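You operate a simulated robot arm through the tools that you are given. There is no shell and no other tool.

You are at the controls of a simulated robot arm. One attempt, no reset.

TASK
Fold the clamped strip to about 60, then swap in the white one.
Fine: leaf down, bar back, folded strip out on the short bench; lay the white strip in the jig and clamp it. Where these are worked on the way, their far stop is far enough and under half their travel is too little: clamp bar.
Where things are to end (x, y in the base frame): strip within 0.06 m of [0.65, 0.31].

The check looks at the end state, three seconds after you hand in, the way a careful person would. Anything else that was tipped, shoved, dropped, spilled or broken makes it a failure. Flat cloth is picked up by pressing the open fingertips on it (5 to 10 N) and closing them slowly along it; thin cloth reads only 2 to 8 mm in the jaws.

THE ROBOT
A 6-joint arm with a two-finger parallel gripper, fixed in place. Base frame: the origin is on the floor under the middle of its stand, x ahead of it, y to its left, z up. Readings come in m, degrees, newtons and seconds.
With the tool pointing down near the work surface it reaches from about 0.34 to 0.76 m from the base axis. Its first joint turns from -66.0 to 66.0 degrees. Payload 2.45 kg.
Tool frame: the origin (TCP) lies between the finger pads and is the grasp point; the fingertips stand 0.024 m ahead of it; z points along the fingers, y is the line along which they close. The gripper opens to 0.068 m. The fingers are 0.017 m wide and 0.01 m thick; the gripper's body (0.04 by 0.07 m) begins 0.041 m behind the TCP.
Orientation is that of the tool frame in the base frame, as a unit quaternion [x, y, z, w]. With the fingers straight down and closing along the base's y, the tool's x points along the base's -x, its y along +y and its z along -z.

THE INTERFACE
- The arm moves only by the tool servo_tool. Its argument "motion" is a list of rows, each a list of 3 entries, a list of its own where there are three numbers: the shift along the tool's x, y, z in m, then the turn, a rotation vector about the tool's x, y, z in degrees, then the gripper command, from -1 (shut) to 1 (fully open), values between in proportion. In form: [[[tx, ty, tz], [rx, ry, rz], jaw], ...]. A call has 1 to 20 rows; each row shifts and turns the commanded pose from where the row before left it, along the tool's axes as they then stand. A row lasts 0.2 s, in which the tool goes at most 0.05 m and 8.6 degrees; a call with a longer step from one row to the next is refused whole, and so is a gripper value outside its range. A pose out of reach is approached as far as the arm can. The call stops where the force on the tool passes 70 N (or 10 N more than at its start, if that is more) or the arm is blocked; 0.2 s more then pass. Each finger travels about 0.108 m/s and halts on what it meets, pressing with about 38 N; the grip force reading is that of the motor and also rises with nothing between the fingers. The clock runs only during rows and for 0.2 s after the last one: add rows that do not move to give the fingers time. It gives the time, the measured TCP pose, the force on the tool (base axes), the opening and the grip force at its end, in the units of the frame above (readings bear some noise), with the torque about the TCP (base axes, N m) and any sound that the robot's microphone picked up, and new pictures: "pictures" is both (left out), scene, wrist or none.
- Cameras (640 x 400 px; columns grow to the right, rows downward): "scene" is fixed at [0.1809, 0.4258, 1.4625]; the picture's right is [-0.61, -0.79, 0.00], its down [-0.46, 0.35, -0.81] and it looks along [0.65, -0.49, -0.58] (base axes); focal length 371 px, centre (320, 200). "wrist" rides on the gripper at [0.084, 0.011, -0.075] in the tool frame; the picture's right is [-0.13, 0.99, 0.00], its down [-0.60, -0.08, -0.79] and it looks along [-0.79, -0.10, 0.61] (tool axes); focal length 251 px, centre (320, 200). There is no depth. A picture from a camera that has moved, and an enlarged one, comes with that camera's place and axes in the base frame and with its lens.
- enlarge(camera, box): a new picture of the part [left, top, right, bottom] of that camera's present view, enlarged. The clock stands still meanwhile.
- close_job(): hands the job in; it is judged then, once.

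Nothing tells you positions but the pictures and the camera data. Unless the task says otherwise, let go and move clear before handing in.

The tools are called after ">>>" as name(argument=value, ...) on one line, values as JSON. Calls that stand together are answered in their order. servo_tool: Moves the arm, as the interface text tells. Its arguments: {"type":"object","properties":{"motion":{"type":"array","items":{"type":"array"}},"pictures":{"type":"string","enum":["both","scene","wrist","none"]}},"required":["motion"]} The other tools are called the same way: enlarge (camera, box) takes an enlarged picture of a part of a camera's view; close_job () hands the job in.

At the start:

```text
clock: 0.0
position: [0.4259, 0.0874, 1.1922]
ee_rot: [-0.001, 1.0, 0.0, 0.001]
contact_force: [0.5, -0.2, -0.5]
wrist_torque: [-0.01, 0.01, -0.02]
opening: 0.0679
grip_force: 0.1
```

scene: 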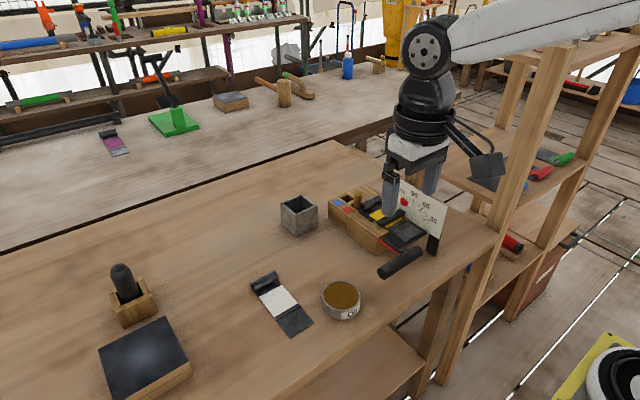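
wrist: 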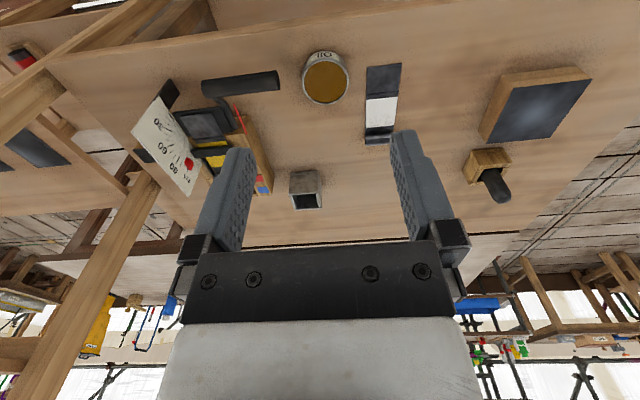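

I see a bench with a folding jig (protractor plate marked 30/60/90, leaf with a dark handle), a white strip lying on the bench, a cup, a pot, a dark pad. I'll first look more closely at the jig before moving.

>>> enlarge(camera="scene", box=[300, 160, 480, 290])

>>> enlarge(camera="wrist", box=[120, 40, 320, 220])

>>> enlarge(camera="scene", box=[80, 180, 380, 400])

```text
3.08 times, centred on (390, 225) of scene
camera zoom: at [0.1809, 0.4258, 1.4625], right [-0.61, -0.79, 0.0], down [-0.46, 0.35, -0.81], along [0.65, -0.49, -0.58], focal length 1141 px, centre (105, 123)
```

zoom: 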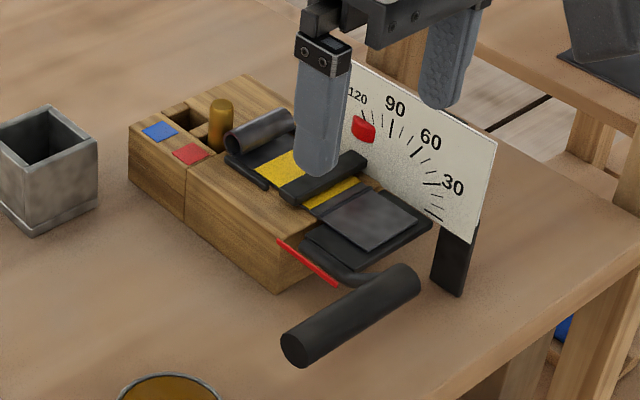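

```text
2.22 times, centred on (220, 130) of wrist
camera zoom: at [0.3413, 0.0992, 1.2665], right [0.13, 0.99, 0.0], down [0.6, -0.08, 0.79], along [0.79, -0.1, -0.61], focal length 559 px, centre (542, 356)
```

zoom: 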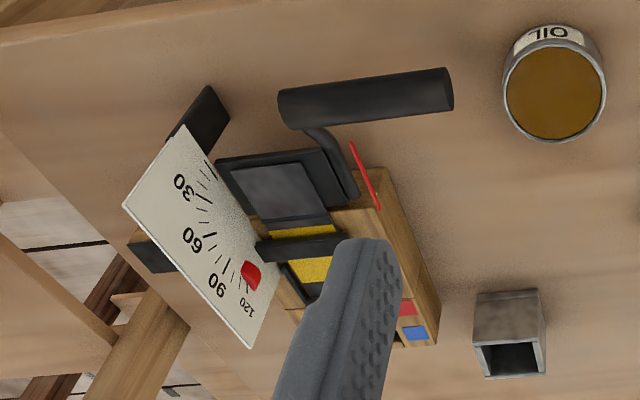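

```text
1.82 times, centred on (230, 290) of scene
camera zoom: at [0.1809, 0.4258, 1.4625], right [-0.61, -0.79, 0.0], down [-0.46, 0.35, -0.81], along [0.65, -0.49, -0.58], focal length 674 px, centre (484, 36)
```

zoom: 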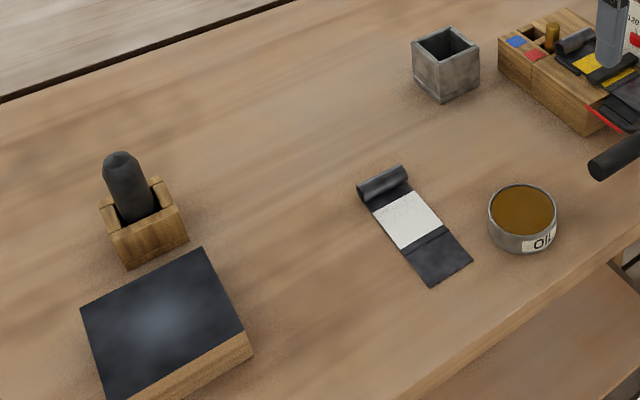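

The jig's long axis seems to run along x with the leaf toward the robot and a brass knob in a slot at the far end. I'll move the gripper to the right and lower to view the jig up close.

>>> servo_tool(motion=[[[0, -0.035, 0.015], [0, 0, 0], 1], [[0, -0.035, 0.015], [0, 0, 0], 1], [[0, -0.035, 0.015], [0, 0, 0], 1], [[0, -0.035, 0.015], [0, 0, 0], 1], [[0, -0.035, 0.015], [0, 0, 0], 1], [[0, -0.03, 0.015], [0, 0, 0], 1], [[0, 0, 0], [0, 0, 0], 1]])

```text
clock: 1.6
position: [0.4267, -0.1163, 1.1015]
ee_rot: [0.0, 1.0, 0.0, 0.0]
contact_force: [0.9, -0.8, -0.2]
wrist_torque: [0.0, 0.0, 0.01]
opening: 0.0681
grip_force: 0.0
camera wrist: at [0.342, -0.107, 1.1771], right [0.13, 0.99, 0.0], down [0.6, -0.08, 0.79], along [0.79, -0.1, -0.61], focal length 251 px, centre (320, 200)
```

scene: 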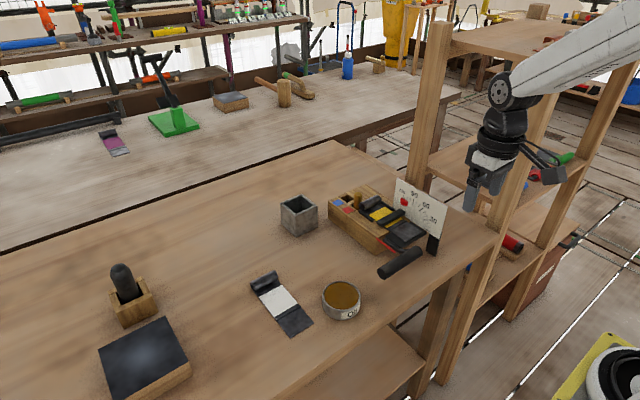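
wrist: 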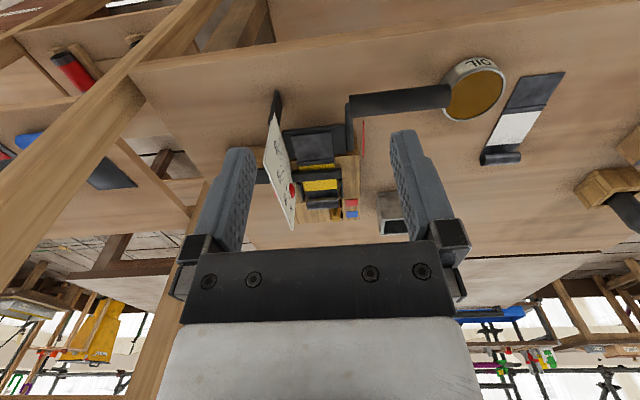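

>>> enlarge(camera="scene", box=[320, 165, 460, 285])

>>> enlarge(camera="wrist", box=[240, 60, 400, 240])

>>> enlarge(camera="scene", box=[80, 90, 340, 160])

```text
3.33 times, centred on (390, 225) of scene
camera zoom: at [0.1809, 0.4258, 1.4625], right [-0.61, -0.79, 0.0], down [-0.46, 0.35, -0.81], along [0.65, -0.49, -0.58], focal length 1237 px, centre (87, 117)
```

zoom: 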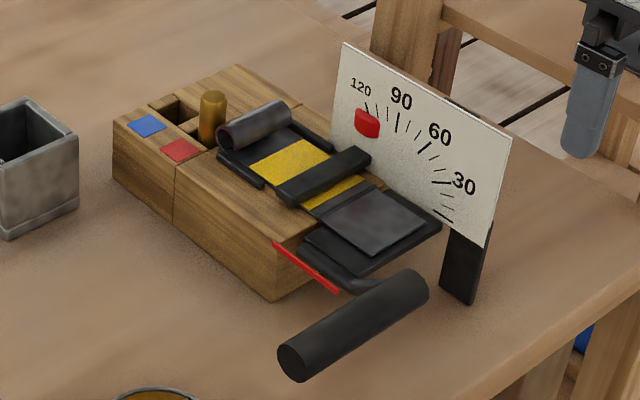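

```text
2.22 times, centred on (320, 150) of wrist
camera zoom: at [0.342, -0.107, 1.1771], right [0.13, 0.99, 0.0], down [0.6, -0.08, 0.79], along [0.79, -0.1, -0.61], focal length 559 px, centre (320, 311)
```

zoom: 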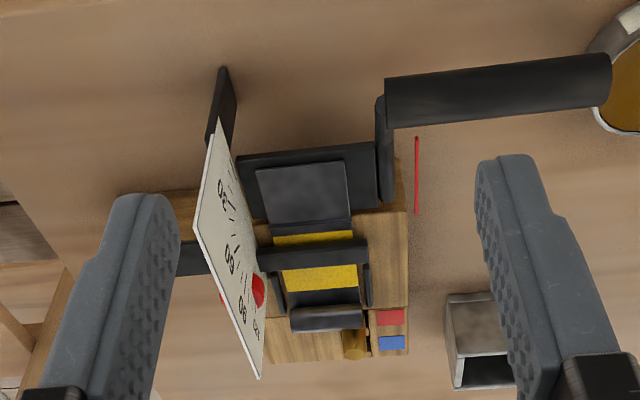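

```text
2.46 times, centred on (210, 125) of scene
camera zoom: at [0.1809, 0.4258, 1.4625], right [-0.61, -0.79, 0.0], down [-0.46, 0.35, -0.81], along [0.65, -0.49, -0.58], focal length 913 px, centre (591, 385)
```

zoom: 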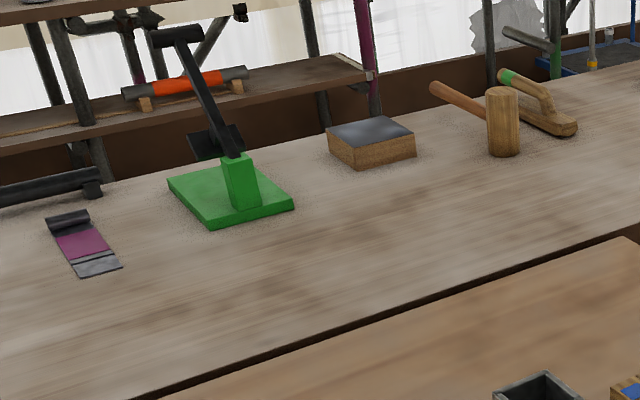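

I can see the jig better: block top at about z 0.88, brass knob in a slot beside a red patch (blue patch farther), leaf handle at about (0.515, -0.04, 0.91). I'll zoom in further for detail.

>>> enlarge(camera="scene", box=[340, 185, 400, 225])

>>> enlarge(camera="wrist", box=[280, 120, 380, 220])

>>> enlarge(camera="scene", box=[375, 180, 455, 260])

>>> enlarge(camera="scene", box=[240, 260, 330, 345])

```text
10.00 times, centred on (370, 205) of scene
camera zoom: at [0.1809, 0.4258, 1.4625], right [-0.61, -0.79, 0.0], down [-0.46, 0.35, -0.81], along [0.65, -0.49, -0.58], focal length 3710 px, centre (-180, 150)
```

zoom: 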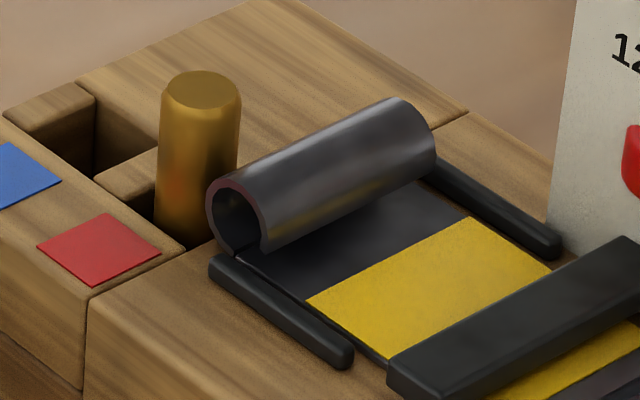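

```text
4.00 times, centred on (330, 170) of wrist
camera zoom: at [0.342, -0.107, 1.1771], right [0.13, 0.99, 0.0], down [0.6, -0.08, 0.79], along [0.79, -0.1, -0.61], focal length 1006 px, centre (280, 320)
```

zoom: 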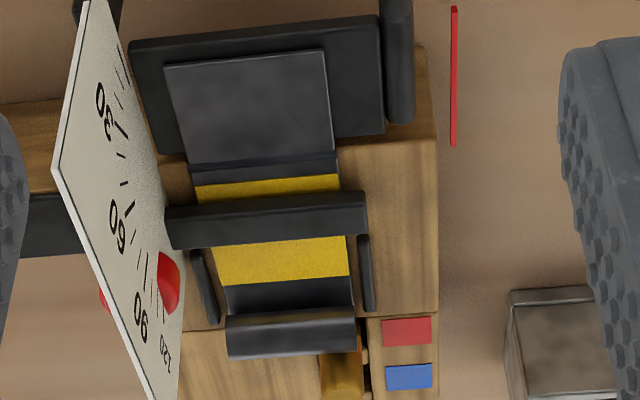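

```text
5.00 times, centred on (415, 220) of scene
camera zoom: at [0.1809, 0.4258, 1.4625], right [-0.61, -0.79, 0.0], down [-0.46, 0.35, -0.81], along [0.65, -0.49, -0.58], focal length 1855 px, centre (-155, 100)
```

zoom: 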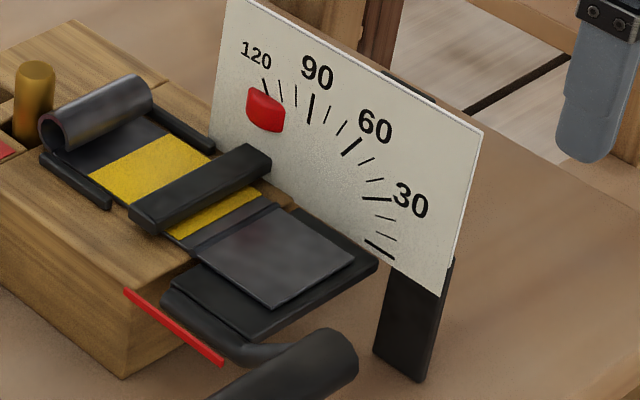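

```text
4.71 times, centred on (285, 302) of scene
camera zoom: at [0.1809, 0.4258, 1.4625], right [-0.61, -0.79, 0.0], down [-0.46, 0.35, -0.81], along [0.65, -0.49, -0.58], focal length 1746 px, centre (485, -282)
```

zoom: 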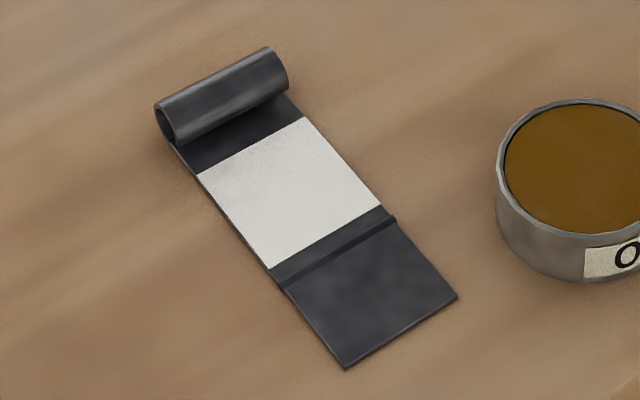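

The brass knob sits in what may be a gated slot; I need a view from above it. I'll move the camera forward over the jig, staying well above it.

>>> servo_tool(motion=[[[-0.04, 0, 0], [0, 0, 0], 1], [[-0.04, 0, 0], [0, 0, 0], 1], [[-0.04, 0, 0], [0, 0, 0], 1], [[-0.04, 0, 0], [0, 0, 0], 1], [[-0.04, 0, 0], [0, 0, 0], 1], [[-0.03, 0, 0], [0, 0, 0], 1], [[0, 0, 0], [0, 0, 0], 1]])

```text
clock: 3.2
position: [0.6563, -0.1196, 1.1017]
ee_rot: [0.0, 1.0, 0.0, 0.001]
contact_force: [0.2, -1.1, -0.5]
wrist_torque: [0.01, -0.01, -0.02]
opening: 0.0682
grip_force: 0.0
camera wrist: at [0.5718, -0.1089, 1.1759], right [0.13, 0.99, 0.0], down [0.6, -0.08, 0.79], along [0.79, -0.1, -0.61], focal length 251 px, centre (320, 200)
```

scene: 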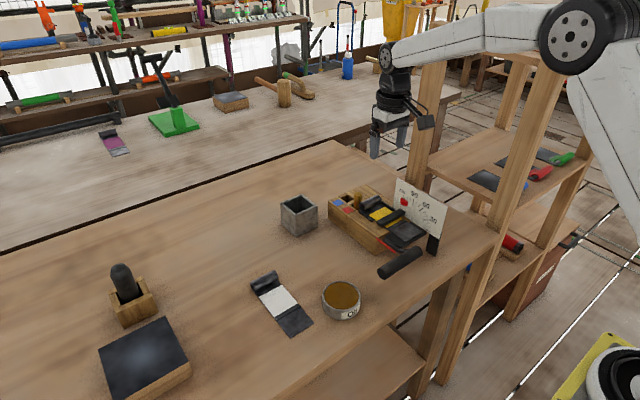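
wrist: 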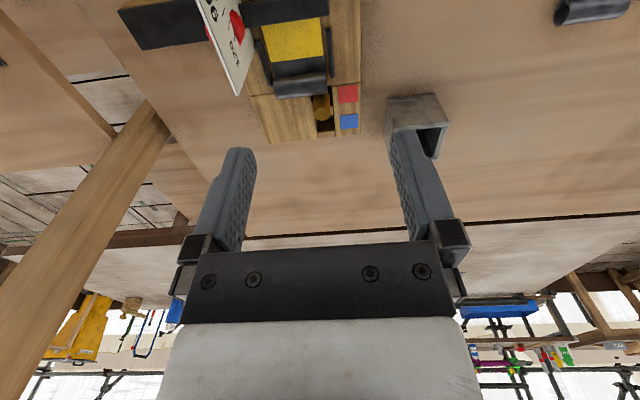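

>>> enlarge(camera="wrist", box=[285, 65, 375, 145])

>>> enlarge(camera="wrist", box=[110, 0, 370, 160])

```text
5.00 times, centred on (330, 105) of wrist
camera zoom: at [0.5718, -0.1089, 1.1759], right [0.13, 0.99, 0.0], down [0.6, -0.08, 0.79], along [0.79, -0.1, -0.61], focal length 1257 px, centre (270, 675)
```

zoom: 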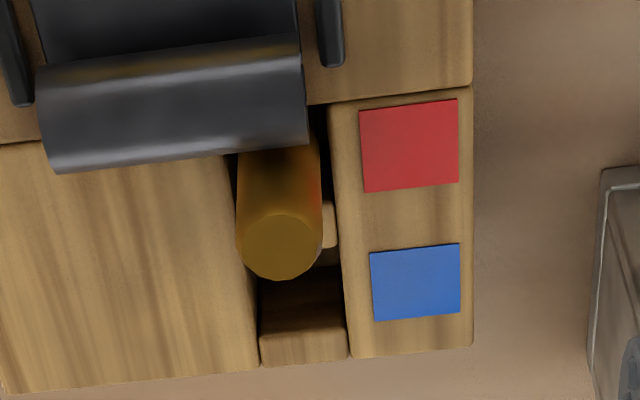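

```text
2.46 times, centred on (240, 80) of wrist
camera zoom: at [0.5718, -0.1089, 1.1759], right [0.13, 0.99, 0.0], down [0.6, -0.08, 0.79], along [0.79, -0.1, -0.61], focal length 619 px, centre (517, 495)
```

zoom: 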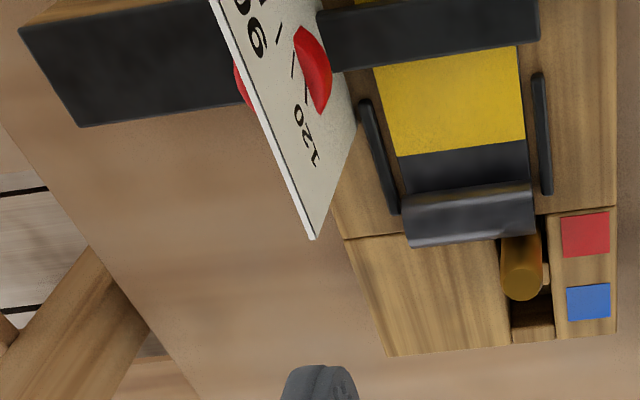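

Two pockets with a bridge between them seem to hold the brass peg, and there's a black piece behind the protractor plate that could be the clamp bar's grip. I'll look from the right side, behind the plate.

>>> servo_tool(motion=[[[0.04, -0.02, -0.01], [0, 0, 0], 1], [[0.04, -0.02, -0.01], [0, 0, 0], 1], [[0.04, -0.02, 0], [0, 0, 0], 1], [[0.03, -0.03, 0], [0, 0, 0], 1], [[0, -0.03, 0], [0, 0, 0], 1], [[0, 0, 0], [0, 0, 0], 1]])

```text
clock: 4.6
position: [0.5058, -0.2389, 1.1207]
ee_rot: [0.0, 1.0, 0.0, 0.0]
contact_force: [0.4, -0.1, -0.8]
wrist_torque: [-0.03, 0.02, -0.03]
opening: 0.0679
grip_force: 0.0
camera wrist: at [0.4197, -0.2273, 1.1958], right [0.13, 0.99, 0.0], down [0.6, -0.08, 0.79], along [0.79, -0.1, -0.61], focal length 251 px, centre (320, 200)
```

scene: 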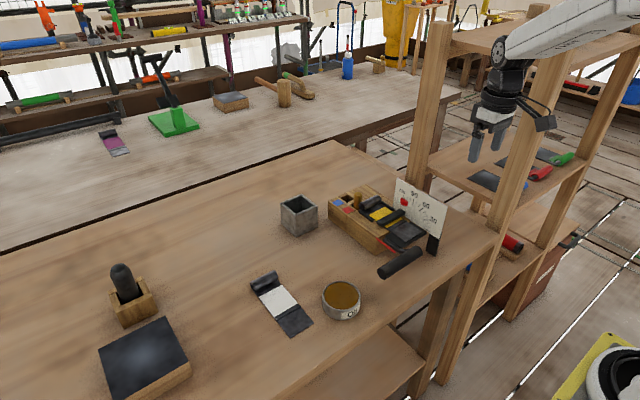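
wrist: 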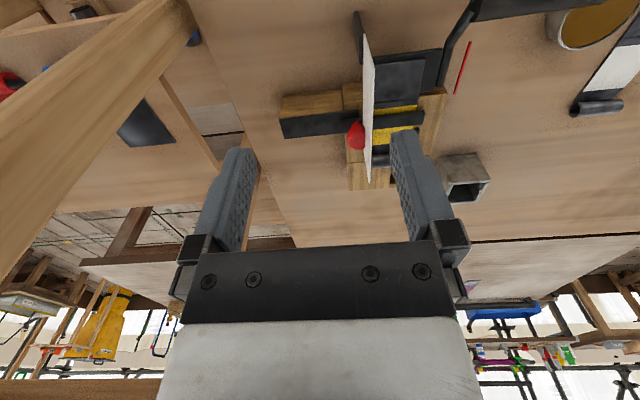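

>>> enlarge(camera="wrist", box=[260, 30, 480, 200])

>>> enlarge(camera="wrist", box=[270, 75, 390, 155])

```text
2.35 times, centred on (370, 115) of wrist
camera zoom: at [0.4197, -0.2273, 1.1958], right [0.13, 0.99, 0.0], down [0.6, -0.08, 0.79], along [0.79, -0.1, -0.61], focal length 592 px, centre (202, 400)
```

zoom: 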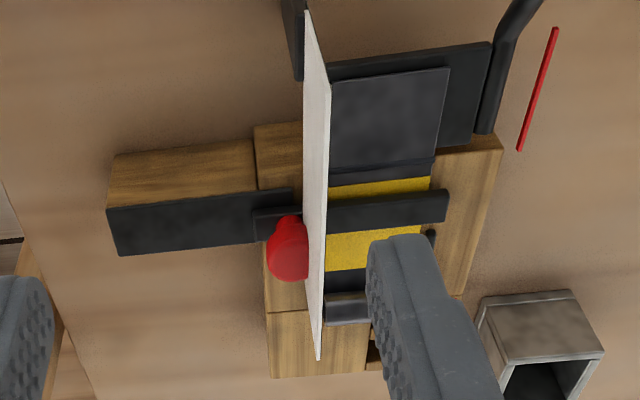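

```text
5.00 times, centred on (330, 115) of wrist
camera zoom: at [0.4197, -0.2273, 1.1958], right [0.13, 0.99, 0.0], down [0.6, -0.08, 0.79], along [0.79, -0.1, -0.61], focal length 1257 px, centre (270, 625)
```

zoom: 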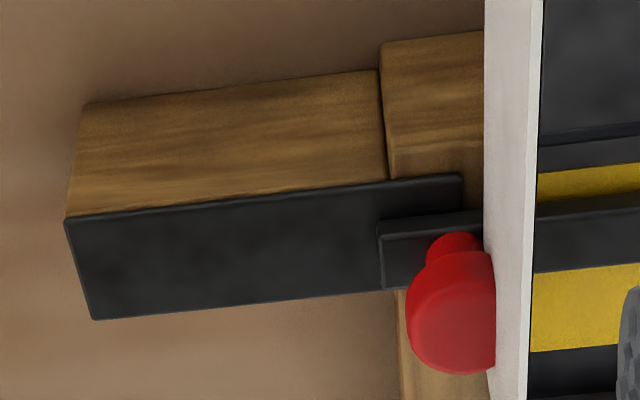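

The clamp bar slides along a side rail toward -y and carries a red knob just behind the protractor plate (about (0.645, -0.203, 0.92)). The brass peg isn't mentioned, so I'll leave it alone. Next I turn the gripper 90° so it closes along x and the camera looks from the +y side at the leaf and scale.

>>> servo_tool(motion=[[[0.01, 0.045, 0], [0, 0, 0], 1], [[0.01, 0.045, 0], [0, 0, 0], 1], [[0.01, 0.045, 0], [0, 0, 0], 1], [[0.01, 0.045, 0], [0, 0, 0], 1], [[0.01, 0.045, 0], [0, 0, 0], 1], [[0, 0, 0], [0, 0, 8.182], 1], [[0, 0, 0], [0, 0, 8.182], 1], [[0, 0, 0], [0, 0, 8.182], 1], [[0, 0, 0], [0, 0, 8.182], 1], [[0, 0, 0], [0, 0, 8.182], 1], [[0, 0, 0], [0, 0, 8.182], 1], [[0, 0, 0], [0, 0, 8.182], 1], [[0, 0, 0], [0, 0, 8.182], 1], [[0, 0, 0], [0, 0, 8.182], 1], [[0, 0, 0], [0, 0, 8.182], 1], [[0, 0, 0], [0, 0, 8.182], 1], [[0, 0, 0], [0, 0, 0], 1]])

```text
clock: 8.2
position: [0.4573, -0.0118, 1.1222]
ee_rot: [0.708, 0.706, 0.0, 0.001]
contact_force: [-0.4, -0.4, -0.8]
wrist_torque: [0.02, 0.02, -0.02]
opening: 0.0678
grip_force: 0.0
camera wrist: at [0.4665, 0.0718, 1.1966], right [0.99, -0.13, 0.0], down [-0.08, -0.6, 0.79], along [-0.1, -0.79, -0.61], focal length 251 px, centre (320, 200)
```

scene: 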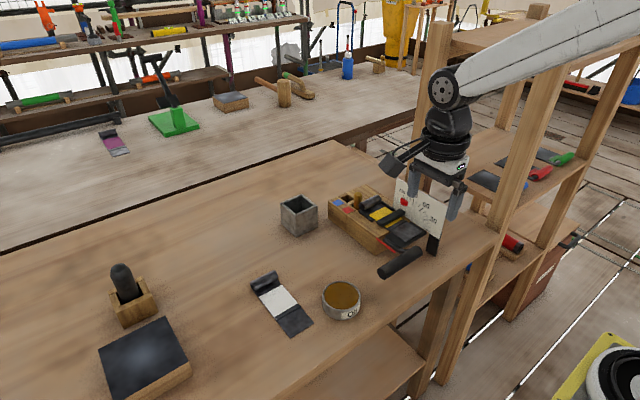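
wrist: 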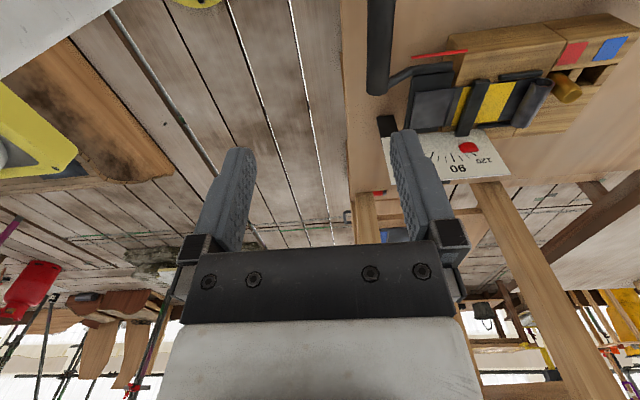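

Good view of the jig from its +y side. I'll shift forward and to +y so the handle and hinge are centred for measuring.

>>> servo_tool(motion=[[[0.028, 0.025, 0.01], [0, 0, 0], 1], [[0.028, 0.025, 0.01], [0, 0, 0], 1], [[0.028, 0.025, 0.01], [0, 0, 0], 1], [[0.028, 0.025, 0.01], [0, 0, 0], 1], [[0, 0, 0], [0, 0, 0], 1]])

>>> enlarge(camera="wrist", box=[160, 0, 560, 200])

```text
clock: 9.4
position: [0.5553, 0.1028, 1.081]
ee_rot: [0.707, 0.707, 0.0, 0.0]
contact_force: [0.2, 0.2, -0.1]
wrist_torque: [0.03, 0.01, 0.05]
opening: 0.0683
grip_force: 0.0
camera wrist: at [0.5649, 0.1865, 1.1562], right [0.99, -0.13, 0.0], down [-0.08, -0.6, 0.79], along [-0.1, -0.79, -0.61], focal length 251 px, centre (320, 200)
```

scene: 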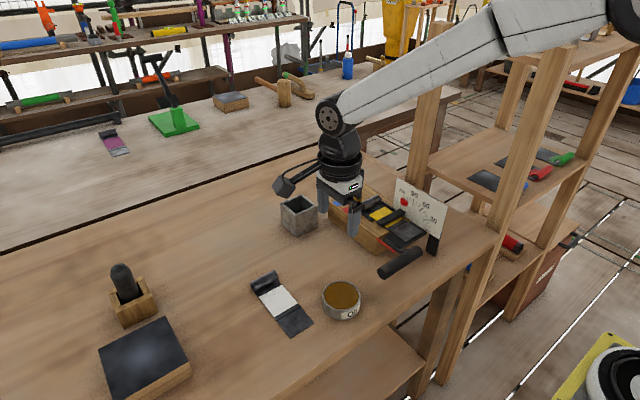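
wrist: 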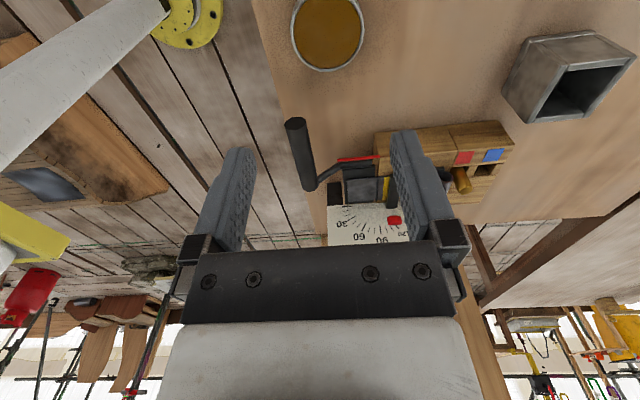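

```text
1.60 times, centred on (360, 100) of wrist
camera zoom: at [0.5649, 0.1865, 1.1562], right [0.99, -0.13, 0.0], down [-0.08, -0.6, 0.79], along [-0.1, -0.79, -0.61], focal length 402 px, centre (256, 360)
```

zoom: 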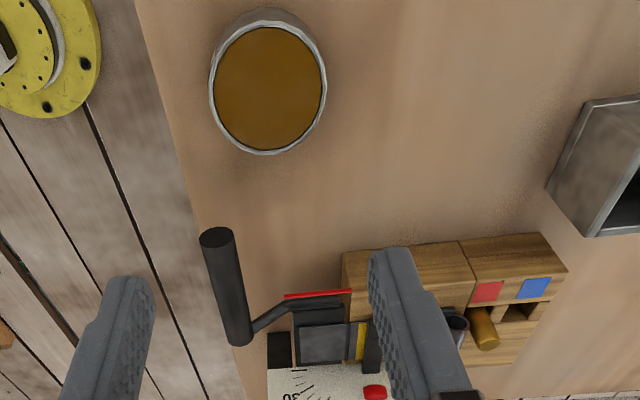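

The handle axis is at about x 0.515, z 0.915, y from -0.09 to 0.017; the hinge is near (0.62, 0.877). I'll go to a pre-grasp with the tool tilted 35° forward so it can follow the leaf's rotation.

>>> servo_tool(motion=[[[-0.033, -0.023, 0.0075], [0, 0, 0], 1], [[-0.033, -0.023, 0.0075], [0, 0, 0], 1], [[-0.033, -0.023, 0.0075], [0, 0, 0], 1], [[-0.033, -0.023, 0.0075], [0, 0, 0], 1], [[0, 0, 0], [-7, 0, 0], 1], [[0, 0, 0], [-7, 0, 0], 1], [[0, 0, 0], [-7, 0, 0], 1], [[0, 0, 0], [-7, 0, 0], 1], [[0, 0, 0], [-7, 0, 0], 1], [[0, -0.0178, 0.0254], [0, 0, 0], 1], [[0, -0.0178, 0.0254], [0, 0, 0], 1], [[0, 0, 0], [0, 0, 0], 1]])

>>> enlarge(camera="wrist", box=[220, 0, 540, 200])

>>> enlarge(camera="scene", box=[340, 160, 480, 290])

```text
clock: 12.0
position: [0.455, -0.0148, 0.9947]
ee_rot: [0.582, 0.774, 0.178, 0.174]
contact_force: [0.5, -1.2, -0.1]
wrist_torque: [0.07, 0.03, 0.02]
opening: 0.068
grip_force: 0.0
out of reach, approached as far as the arm can: row 9, 10
camera wrist: at [0.4049, 0.0628, 1.0613], right [0.87, 0.13, 0.48], down [-0.29, -0.66, 0.69], along [0.41, -0.74, -0.53], focal length 251 px, centre (320, 200)
```

scene: 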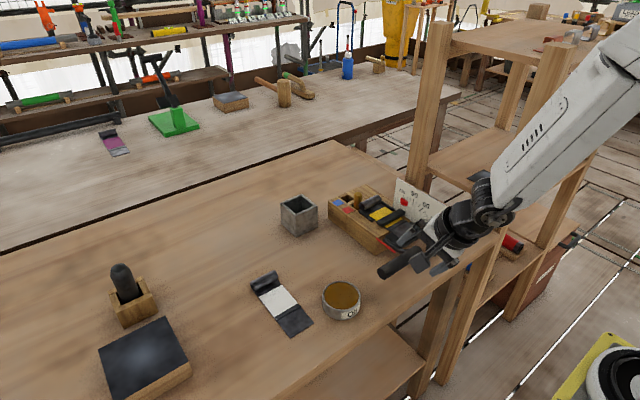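
wrist: 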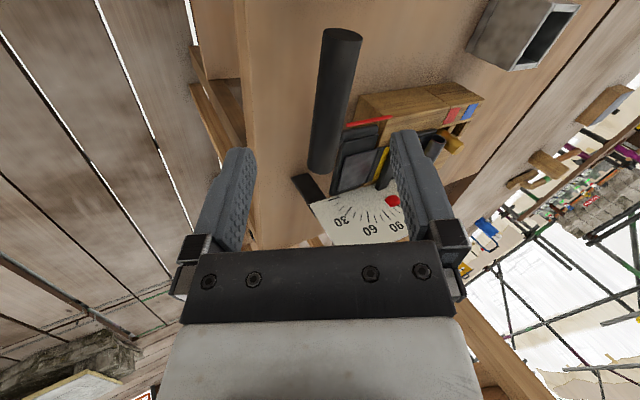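

```text
2.00 times, centred on (380, 100) of wrist
camera zoom: at [0.4049, 0.0628, 1.0613], right [0.87, 0.13, 0.48], down [-0.29, -0.66, 0.69], along [0.41, -0.74, -0.53], focal length 503 px, centre (200, 400)
```

zoom: 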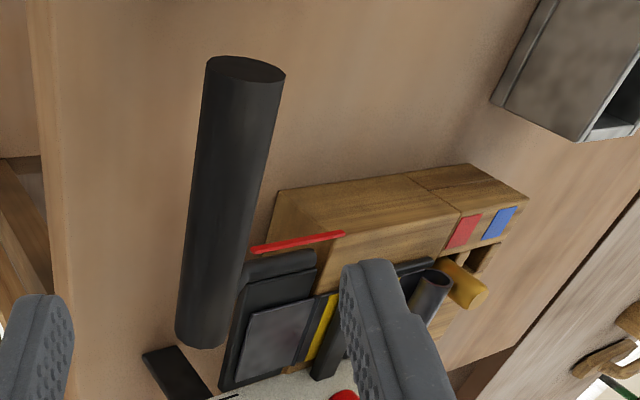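

```text
3.08 times, centred on (410, 225) of scene
camera zoom: at [0.1809, 0.4258, 1.4625], right [-0.61, -0.79, 0.0], down [-0.46, 0.35, -0.81], along [0.65, -0.49, -0.58], focal length 1141 px, centre (43, 123)
```

zoom: 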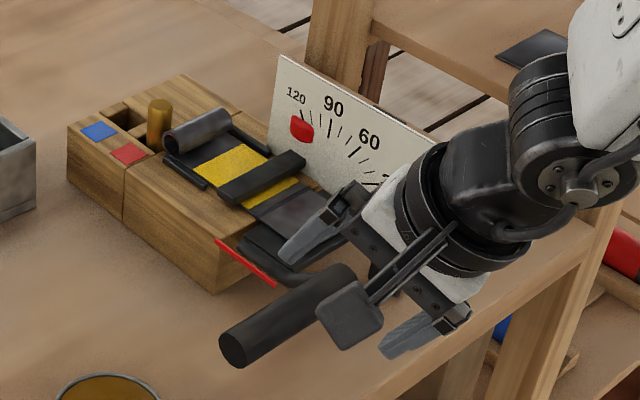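

The tilt at this spot hit the arm's inner reach. I'll send a null row to see whether it settles to the commanded pose.

>>> servo_tool(motion=[[[0, 0, 0], [0, 0, 0], 1], [[0, 0, 0], [0, 0, 0], 1]], pictures="none")

```text
clock: 12.6
position: [0.4603, -0.0241, 0.9986]
ee_rot: [0.679, 0.685, 0.194, 0.177]
contact_force: [-0.3, 0.8, -0.5]
wrist_torque: [0.02, 0.03, -0.01]
opening: 0.0682
grip_force: 0.1
```

>>> servo_tool(motion=[[[0, 0, 0], [0, 0, 0], 1], [[0, 0, 0], [0, 0, 0], 1], [[0, 0, 0], [0, 0, 0], 1]], pictures="none")

```text
clock: 13.4
position: [0.4613, -0.0231, 0.9985]
ee_rot: [0.68, 0.685, 0.194, 0.177]
contact_force: [0.2, 0.0, 0.2]
wrist_torque: [0.0, 0.04, 0.02]
opening: 0.0678
grip_force: 0.0
```

Settled with about 30° forward tilt. I'll advance along the tool axis toward the handle, stopping short to check alignment.

>>> servo_tool(motion=[[[-0.003, 0.0014, 0.02], [0, 0, 0], 1], [[-0.003, 0.0014, 0.02], [0, 0, 0], 1], [[-0.003, 0.0014, 0.02], [0, 0, 0], 1], [[0, 0, 0], [0, 0, 0], 1]])

>>> enlarge(camera="scene", box=[340, 180, 480, 310])

```text
clock: 14.4
position: [0.4954, -0.0315, 0.9504]
ee_rot: [0.679, 0.685, 0.194, 0.177]
contact_force: [-0.5, 0.1, 0.0]
wrist_torque: [-0.02, 0.02, -0.01]
opening: 0.068
grip_force: 0.0
camera wrist: at [0.4639, 0.0507, 1.0222], right [0.86, -0.13, 0.5], down [-0.46, -0.62, 0.63], along [0.23, -0.77, -0.59], focal length 251 px, centre (320, 200)
```

scene: 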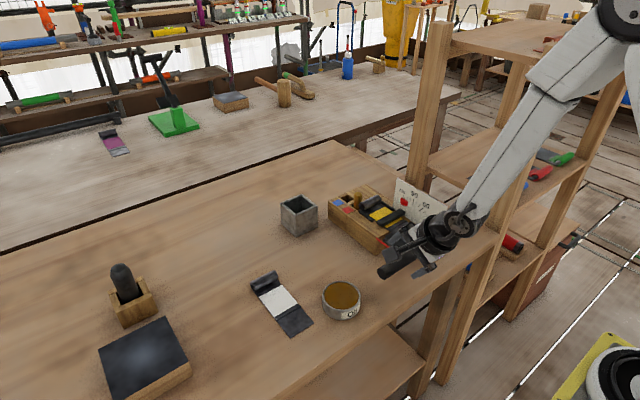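
wrist: 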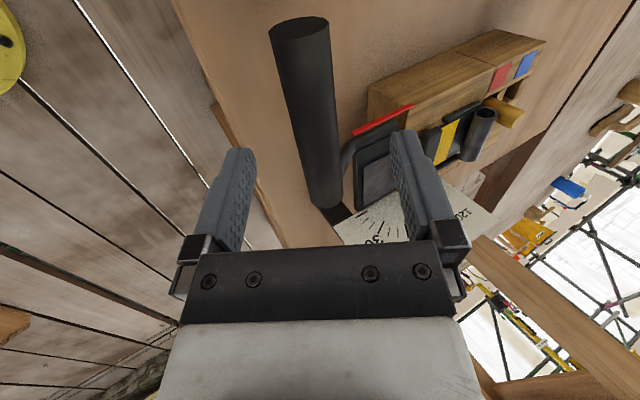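

```text
3.08 times, centred on (410, 245) of scene
camera zoom: at [0.1809, 0.4258, 1.4625], right [-0.61, -0.79, 0.0], down [-0.46, 0.35, -0.81], along [0.65, -0.49, -0.58], focal length 1141 px, centre (43, 62)
```

zoom: 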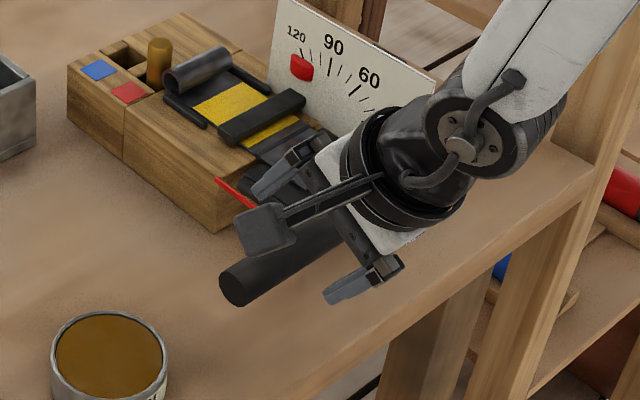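

The handle is centred between the fingers. I'll advance the last 4 cm and close on it.

>>> servo_tool(motion=[[[0, 0, 0.0135], [0, 0, 0], 1], [[0, 0, 0.0135], [0, 0, 0], 1], [[0, 0, 0.013], [0, 0, 0], 1], [[0, 0, 0], [0, 0, 0], 0.3], [[0, 0, 0], [0, 0, 0], 0], [[0, 0, 0], [0, 0, 0], -0.2], [[0, 0, 0], [0, 0, 0], -0.5], [[0, 0, 0], [0, 0, 0], -1], [[0, 0, 0], [0, 0, 0], -1]])

>>> enlarge(camera="scene", box=[340, 180, 480, 310])

```text
clock: 16.4
position: [0.5127, -0.0327, 0.9149]
ee_rot: [0.68, 0.685, 0.192, 0.175]
contact_force: [-17.4, -1.4, -1.4]
wrist_torque: [-0.01, 0.34, -0.07]
opening: 0.0258
grip_force: 41.1
camera wrist: at [0.4826, 0.0498, 0.9862], right [0.86, -0.13, 0.49], down [-0.46, -0.62, 0.63], along [0.23, -0.77, -0.6], focal length 251 px, centre (320, 200)
```

scene: 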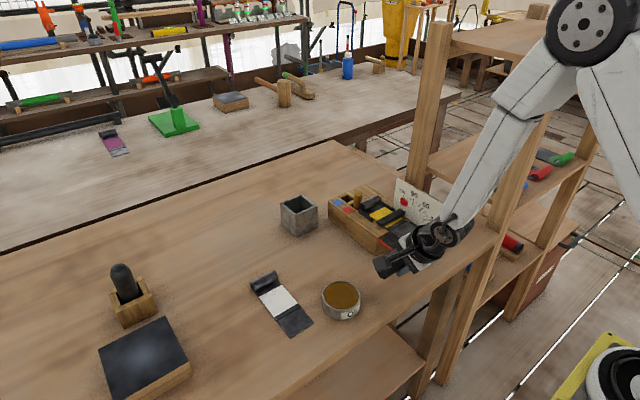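
wrist: 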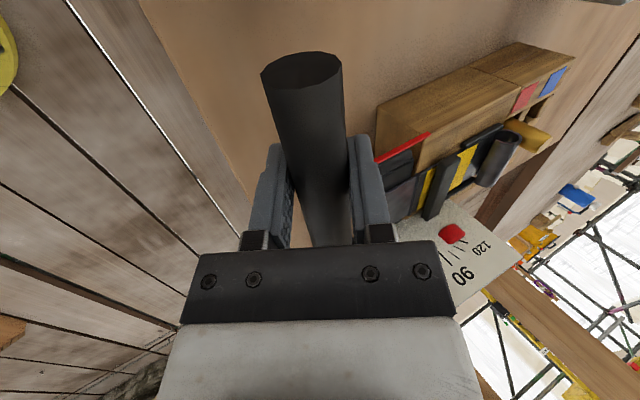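

```text
3.08 times, centred on (410, 245) of scene
camera zoom: at [0.1804, 0.4258, 1.4626], right [-0.61, -0.79, 0.0], down [-0.46, 0.35, -0.81], along [0.65, -0.49, -0.58], focal length 1141 px, centre (43, 62)
```

zoom: 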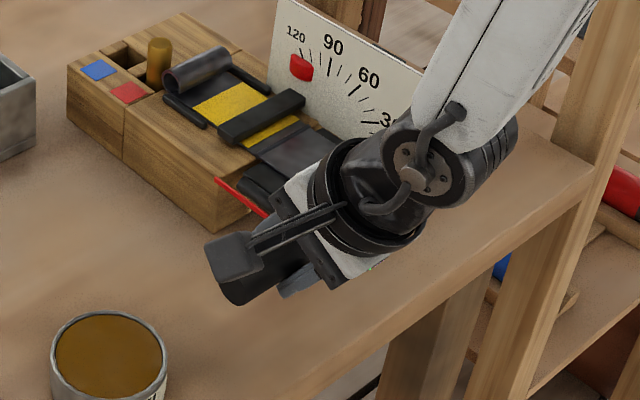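

Gripped (25.8 mm). I'll relieve the small preload and rotate the leaf about the estimated hinge by ~12° to check the forces.

>>> servo_tool(motion=[[[0, -0.0026, -0.0015], [0, 0, 0], -1], [[0, 0.00624, -0.00487], [4, 0, 0], -1], [[0, 0.00624, -0.00487], [4, 0, 0], -1], [[0, 0.00624, -0.00487], [4, 0, 0], -1], [[0, 0, 0], [0, 0, 0], -1]])

>>> enlarge(camera="scene", box=[340, 170, 480, 300])

```text
clock: 17.6
position: [0.518, -0.0279, 0.9256]
ee_rot: [0.687, 0.697, 0.164, 0.124]
contact_force: [1.2, -29.7, -1.8]
wrist_torque: [-0.24, -0.02, -0.13]
opening: 0.026
grip_force: 41.4
out of reach, approached as far as the arm can: row 3, 4
camera wrist: at [0.4944, 0.0523, 1.0034], right [0.91, -0.13, 0.39], down [-0.37, -0.65, 0.66], along [0.17, -0.75, -0.64], focal length 251 px, centre (320, 200)
```

scene: 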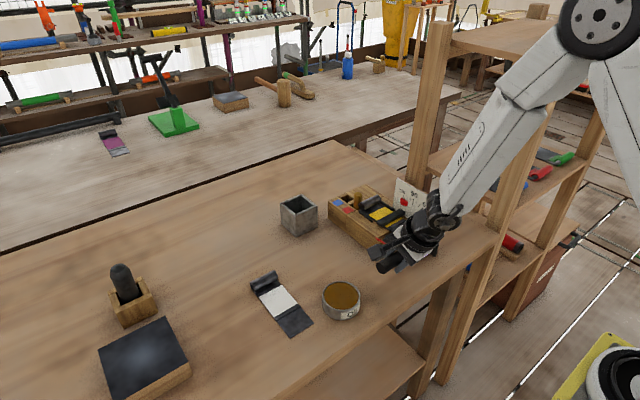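
wrist: 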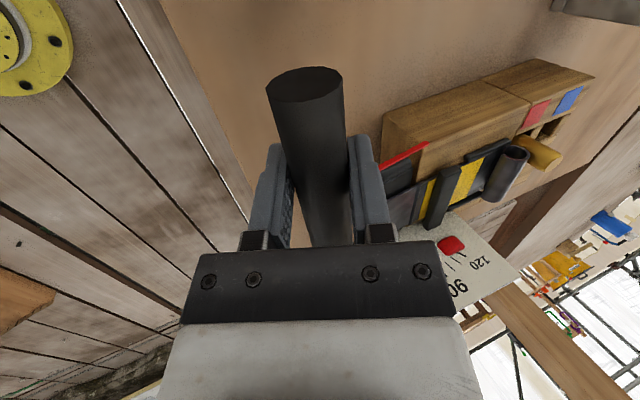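

```text
3.08 times, centred on (410, 235) of scene
camera zoom: at [0.181, 0.425, 1.4627], right [-0.61, -0.79, 0.0], down [-0.46, 0.35, -0.81], along [0.65, -0.49, -0.58], focal length 1141 px, centre (43, 92)
```

zoom: 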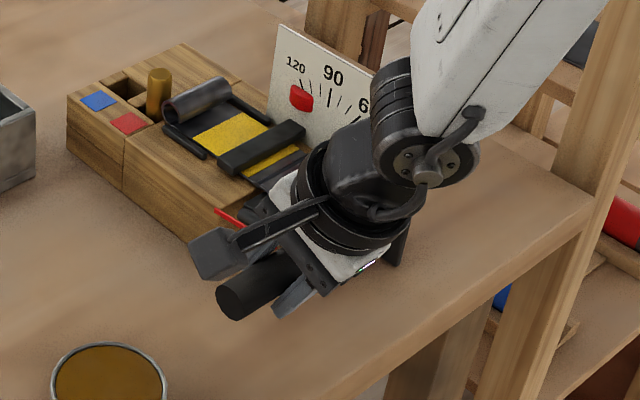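

A wrist singularity seems to be nearby, giving a lateral force. I'll let it settle and read forces before continuing.

>>> servo_tool(motion=[[[0, 0, 0], [0, 0, 0], -1], [[0, 0, 0], [0, 0, 0], -1], [[0, 0, 0], [0, 0, 0], -1]], pictures="none")

```text
clock: 18.4
position: [0.5177, -0.0252, 0.9259]
ee_rot: [0.687, 0.697, 0.165, 0.123]
contact_force: [8.9, -28.0, -4.8]
wrist_torque: [-0.25, -0.06, -0.19]
opening: 0.0259
grip_force: 41.4
```

Some wrist limit is in play at this forward tilt. I'll lower the handle back gently, release, and re-grip with the tool upright, leaning back as the leaf rises.

>>> servo_tool(motion=[[[-0.002, -0.0045, 0.004], [0, 0, 0], -1], [[-0.002, -0.0045, 0.004], [0, 0, 0], -1], [[0, 0, 0], [0, 0, 0], -1]], pictures="none")

```text
clock: 19.2
position: [0.5139, -0.0268, 0.9148]
ee_rot: [0.684, 0.699, 0.168, 0.123]
contact_force: [15.7, 15.8, -2.3]
wrist_torque: [0.91, -0.24, 0.11]
opening: 0.0257
grip_force: 40.7
```

>>> servo_tool(motion=[[[0, 0, 0], [0, 0, 0], 0.2], [[0, 0, 0], [0, 0, 0], 1], [[0, 0, 0], [0, 0, 0], 1], [[0, 0, -0.02], [0, 0, 0], 1], [[0, 0, -0.025], [0, 0, 0], 1], [[0, 0, -0.025], [0, 0, 0], 1], [[0, 0, -0.02], [0, 0, 0], 1], [[0, 0, 0], [0, 0, 0], 1]])

```text
clock: 21.0
position: [0.4756, -0.0317, 0.9973]
ee_rot: [0.687, 0.697, 0.164, 0.123]
contact_force: [0.3, -0.2, -0.1]
wrist_torque: [0.02, 0.0, -0.01]
opening: 0.068
grip_force: 0.1
camera wrist: at [0.4518, 0.0462, 1.0746], right [0.91, -0.13, 0.39], down [-0.37, -0.65, 0.66], along [0.17, -0.75, -0.64], focal length 251 px, centre (320, 200)
```

scene: 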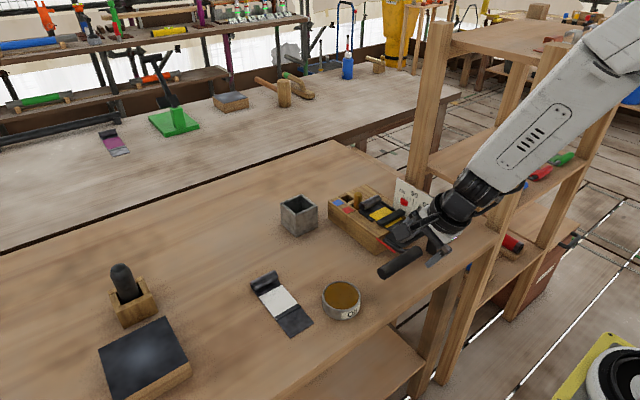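
wrist: 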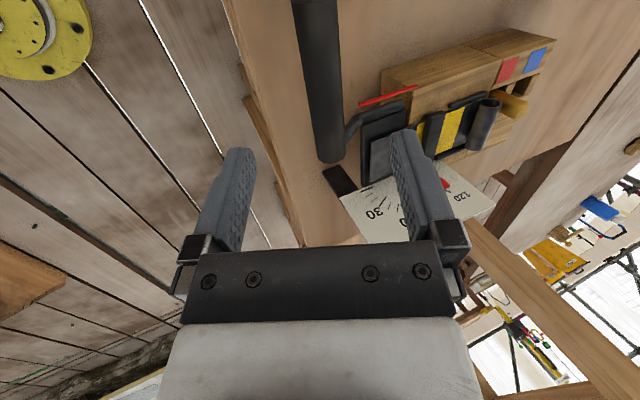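

Now I make the tool upright directly above the handle.

>>> servo_tool(motion=[[[0, 0, 0], [7.8, -1.12, 0.27], 1], [[0, 0, 0], [7.8, -1.12, 0.27], 1], [[0, 0, 0], [7.8, -1.12, 0.27], 1], [[0, 0.02, 0], [0, 0, 0], 1], [[0, 0.018, 0], [0, 0, 0], 1], [[0, 0, 0], [0, 0, 0], 1]])

```text
clock: 22.4
position: [0.5147, -0.0297, 0.9996]
ee_rot: [0.703, 0.711, 0.033, 0.013]
contact_force: [0.3, -0.4, -0.1]
wrist_torque: [-0.02, -0.03, -0.01]
opening: 0.0682
grip_force: 0.0
out of reach, approached as far as the arm can: row 1
camera wrist: at [0.5185, 0.0522, 1.0776], right [0.99, -0.12, 0.06], down [-0.12, -0.63, 0.77], along [-0.05, -0.77, -0.64], focal length 251 px, centre (320, 200)
```

scene: 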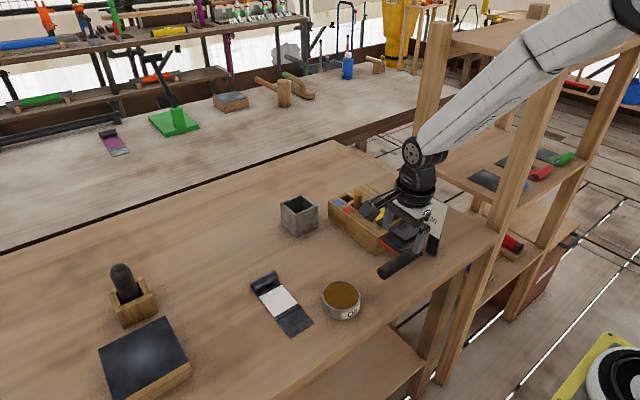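
wrist: 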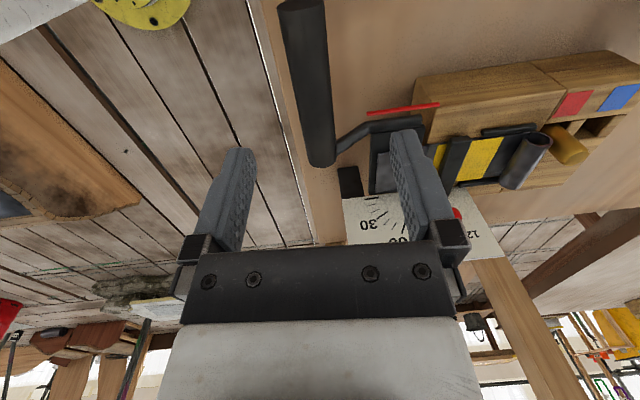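

Nearly upright. I'll correct the last few degrees and rehearse the fold arc in free air above the handle, to confirm the arm can lean back 60°.

>>> servo_tool(motion=[[[0, 0, 0], [3.7, -1.6, 0.65], 1], [[0, 0.00456, -0.01098], [6, 0, 0], 1], [[0, 0.00456, -0.01098], [6, 0, 0], 1], [[0, 0.00456, -0.01098], [6, 0, 0], 1], [[0, 0.00456, -0.01098], [6, 0, 0], 1], [[0, 0.00456, -0.01098], [6, 0, 0], 1], [[0, 0.00456, -0.01098], [6, 0, 0], 1], [[0, 0.00456, -0.01098], [6, 0, 0], 1], [[0, 0.00456, -0.01098], [6, 0, 0], 1], [[0, 0.00456, -0.01098], [6, 0, 0], 1], [[0, 0.00456, -0.01098], [6, 0, 0], 1], [[0, 0, 0], [0, 0, 0], 1]])

```text
clock: 25.0
position: [0.5394, -0.0286, 1.0431]
ee_rot: [0.613, 0.613, -0.352, -0.353]
contact_force: [0.0, 0.0, -0.8]
wrist_torque: [0.02, -0.01, -0.02]
opening: 0.068
grip_force: 0.0
out of reach, approached as far as the arm can: row 10, 11
camera wrist: at [0.6089, 0.0556, 1.0705], right [0.5, -0.13, -0.86], down [0.65, -0.6, 0.47], along [-0.58, -0.79, -0.22], focal length 251 px, centre (320, 200)
```

scene: 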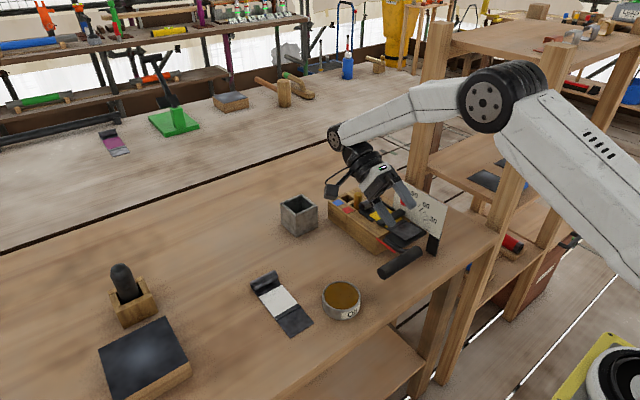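
wrist: 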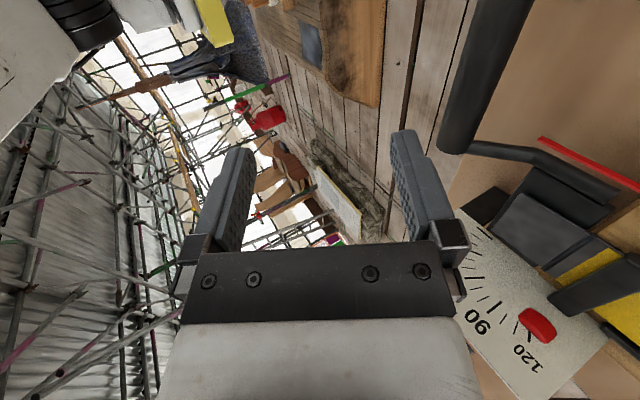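

>>> servo_tool(motion=[[[0, 0, 0], [0, 0, 0], 1], [[0, 0, 0], [0, 0, 0], 1]], pictures="none")

```text
clock: 25.6
position: [0.5403, -0.029, 1.0421]
ee_rot: [0.613, 0.613, -0.352, -0.353]
contact_force: [-0.1, 0.1, -0.8]
wrist_torque: [-0.02, -0.01, 0.02]
opening: 0.068
grip_force: 0.1
```

Tilts beyond about -50° run out of reach there, but 40° works; the handle can slip-rotate in the pads for the remainder. From the scale ticks I get the hinge at about (0.619, 0.889). I'll go back upright above the handle.

>>> servo_tool(motion=[[[0, 0, 0], [-7.5, 0, 0], 1], [[0, 0, 0], [-7.5, 0, 0], 1], [[0, 0, 0], [-7.5, 0, 0], 1], [[0, 0, 0], [-7.5, 0, 0], 1], [[0, 0, 0], [-7.5, 0, 0], 1], [[0, 0, 0], [-7.5, 0, 0], 1], [[0, 0, 0], [-7.5, 0, 0], 1], [[0, 0, 0], [-7.5, 0, 0], 1], [[0, 0, 0], [0, 0, 0], 1]], pictures="none")

```text
clock: 27.6
position: [0.5399, -0.0292, 1.0419]
ee_rot: [0.707, 0.707, 0.003, 0.0]
contact_force: [-0.9, 0.5, -0.2]
wrist_torque: [0.01, 0.02, -0.01]
opening: 0.0681
grip_force: 0.0
```

>>> servo_tool(motion=[[[-0.004, -0.027, 0], [0, 0, 0], 1], [[0, 0, 0.035], [0, 0, 0], 1], [[0, 0, 0.035], [0, 0, 0], 1], [[0, 0, 0.03], [0, 0, 0], 1], [[0, 0, 0.02], [0, 0, 0], 1], [[0, 0, 0.007], [0, 0, 0], 1], [[0, 0, 0], [0, 0, 0], 1]])

>>> enlarge(camera="scene", box=[340, 180, 480, 310])

```text
clock: 29.2
position: [0.5133, -0.031, 0.9182]
ee_rot: [0.707, 0.707, 0.0, 0.001]
contact_force: [0.1, 0.6, -0.8]
wrist_torque: [-0.03, 0.03, 0.0]
opening: 0.0683
grip_force: 0.1
camera wrist: at [0.5229, 0.0527, 0.9915], right [0.99, -0.13, 0.0], down [-0.08, -0.6, 0.79], along [-0.1, -0.79, -0.61], focal length 251 px, centre (320, 200)
```

scene: 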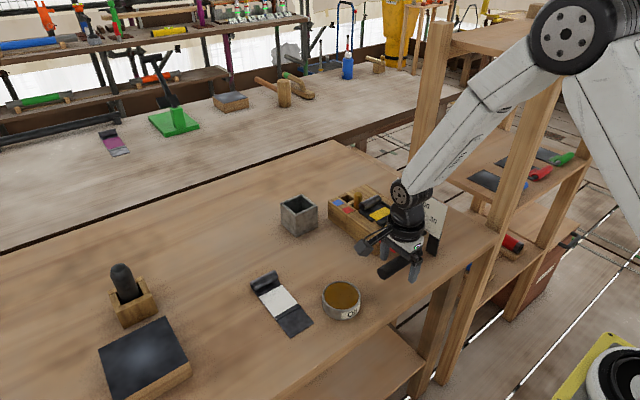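
wrist: 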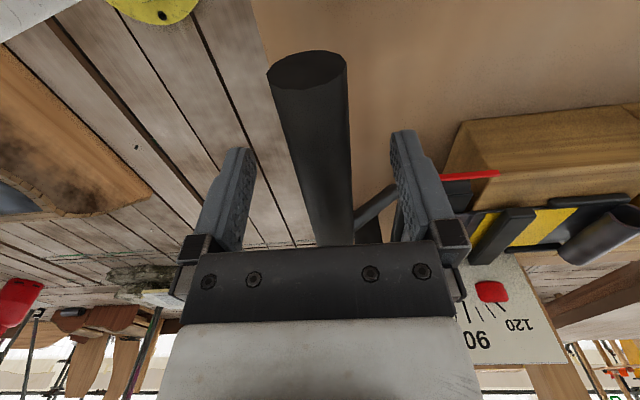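

```text
3.08 times, centred on (410, 245) of scene
camera zoom: at [0.1809, 0.4258, 1.4625], right [-0.61, -0.79, 0.0], down [-0.46, 0.35, -0.81], along [0.65, -0.49, -0.58], focal length 1141 px, centre (43, 62)
```

zoom: 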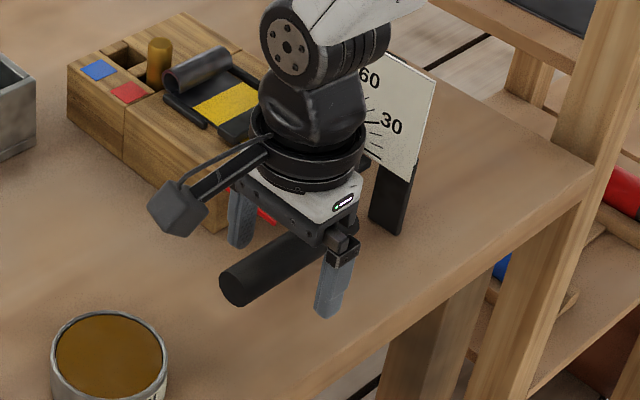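

Upright and centred over the handle. Closing on it now.

>>> servo_tool(motion=[[[0, 0, 0.003], [0, 0, 0], 0.3], [[0, 0, 0], [0, 0, 0], 0], [[0, 0, 0], [0, 0, 0], -0.2], [[0, 0, 0], [0, 0, 0], -0.5], [[0, 0, 0], [0, 0, 0], -1], [[0, 0, 0], [0, 0, 0], -1]], pictures="none")

```text
clock: 30.6
position: [0.5158, -0.0322, 0.9139]
ee_rot: [0.707, 0.707, 0.003, 0.001]
contact_force: [14.5, -0.5, -5.3]
wrist_torque: [-0.07, -0.18, 0.04]
opening: 0.0256
grip_force: 41.2
```

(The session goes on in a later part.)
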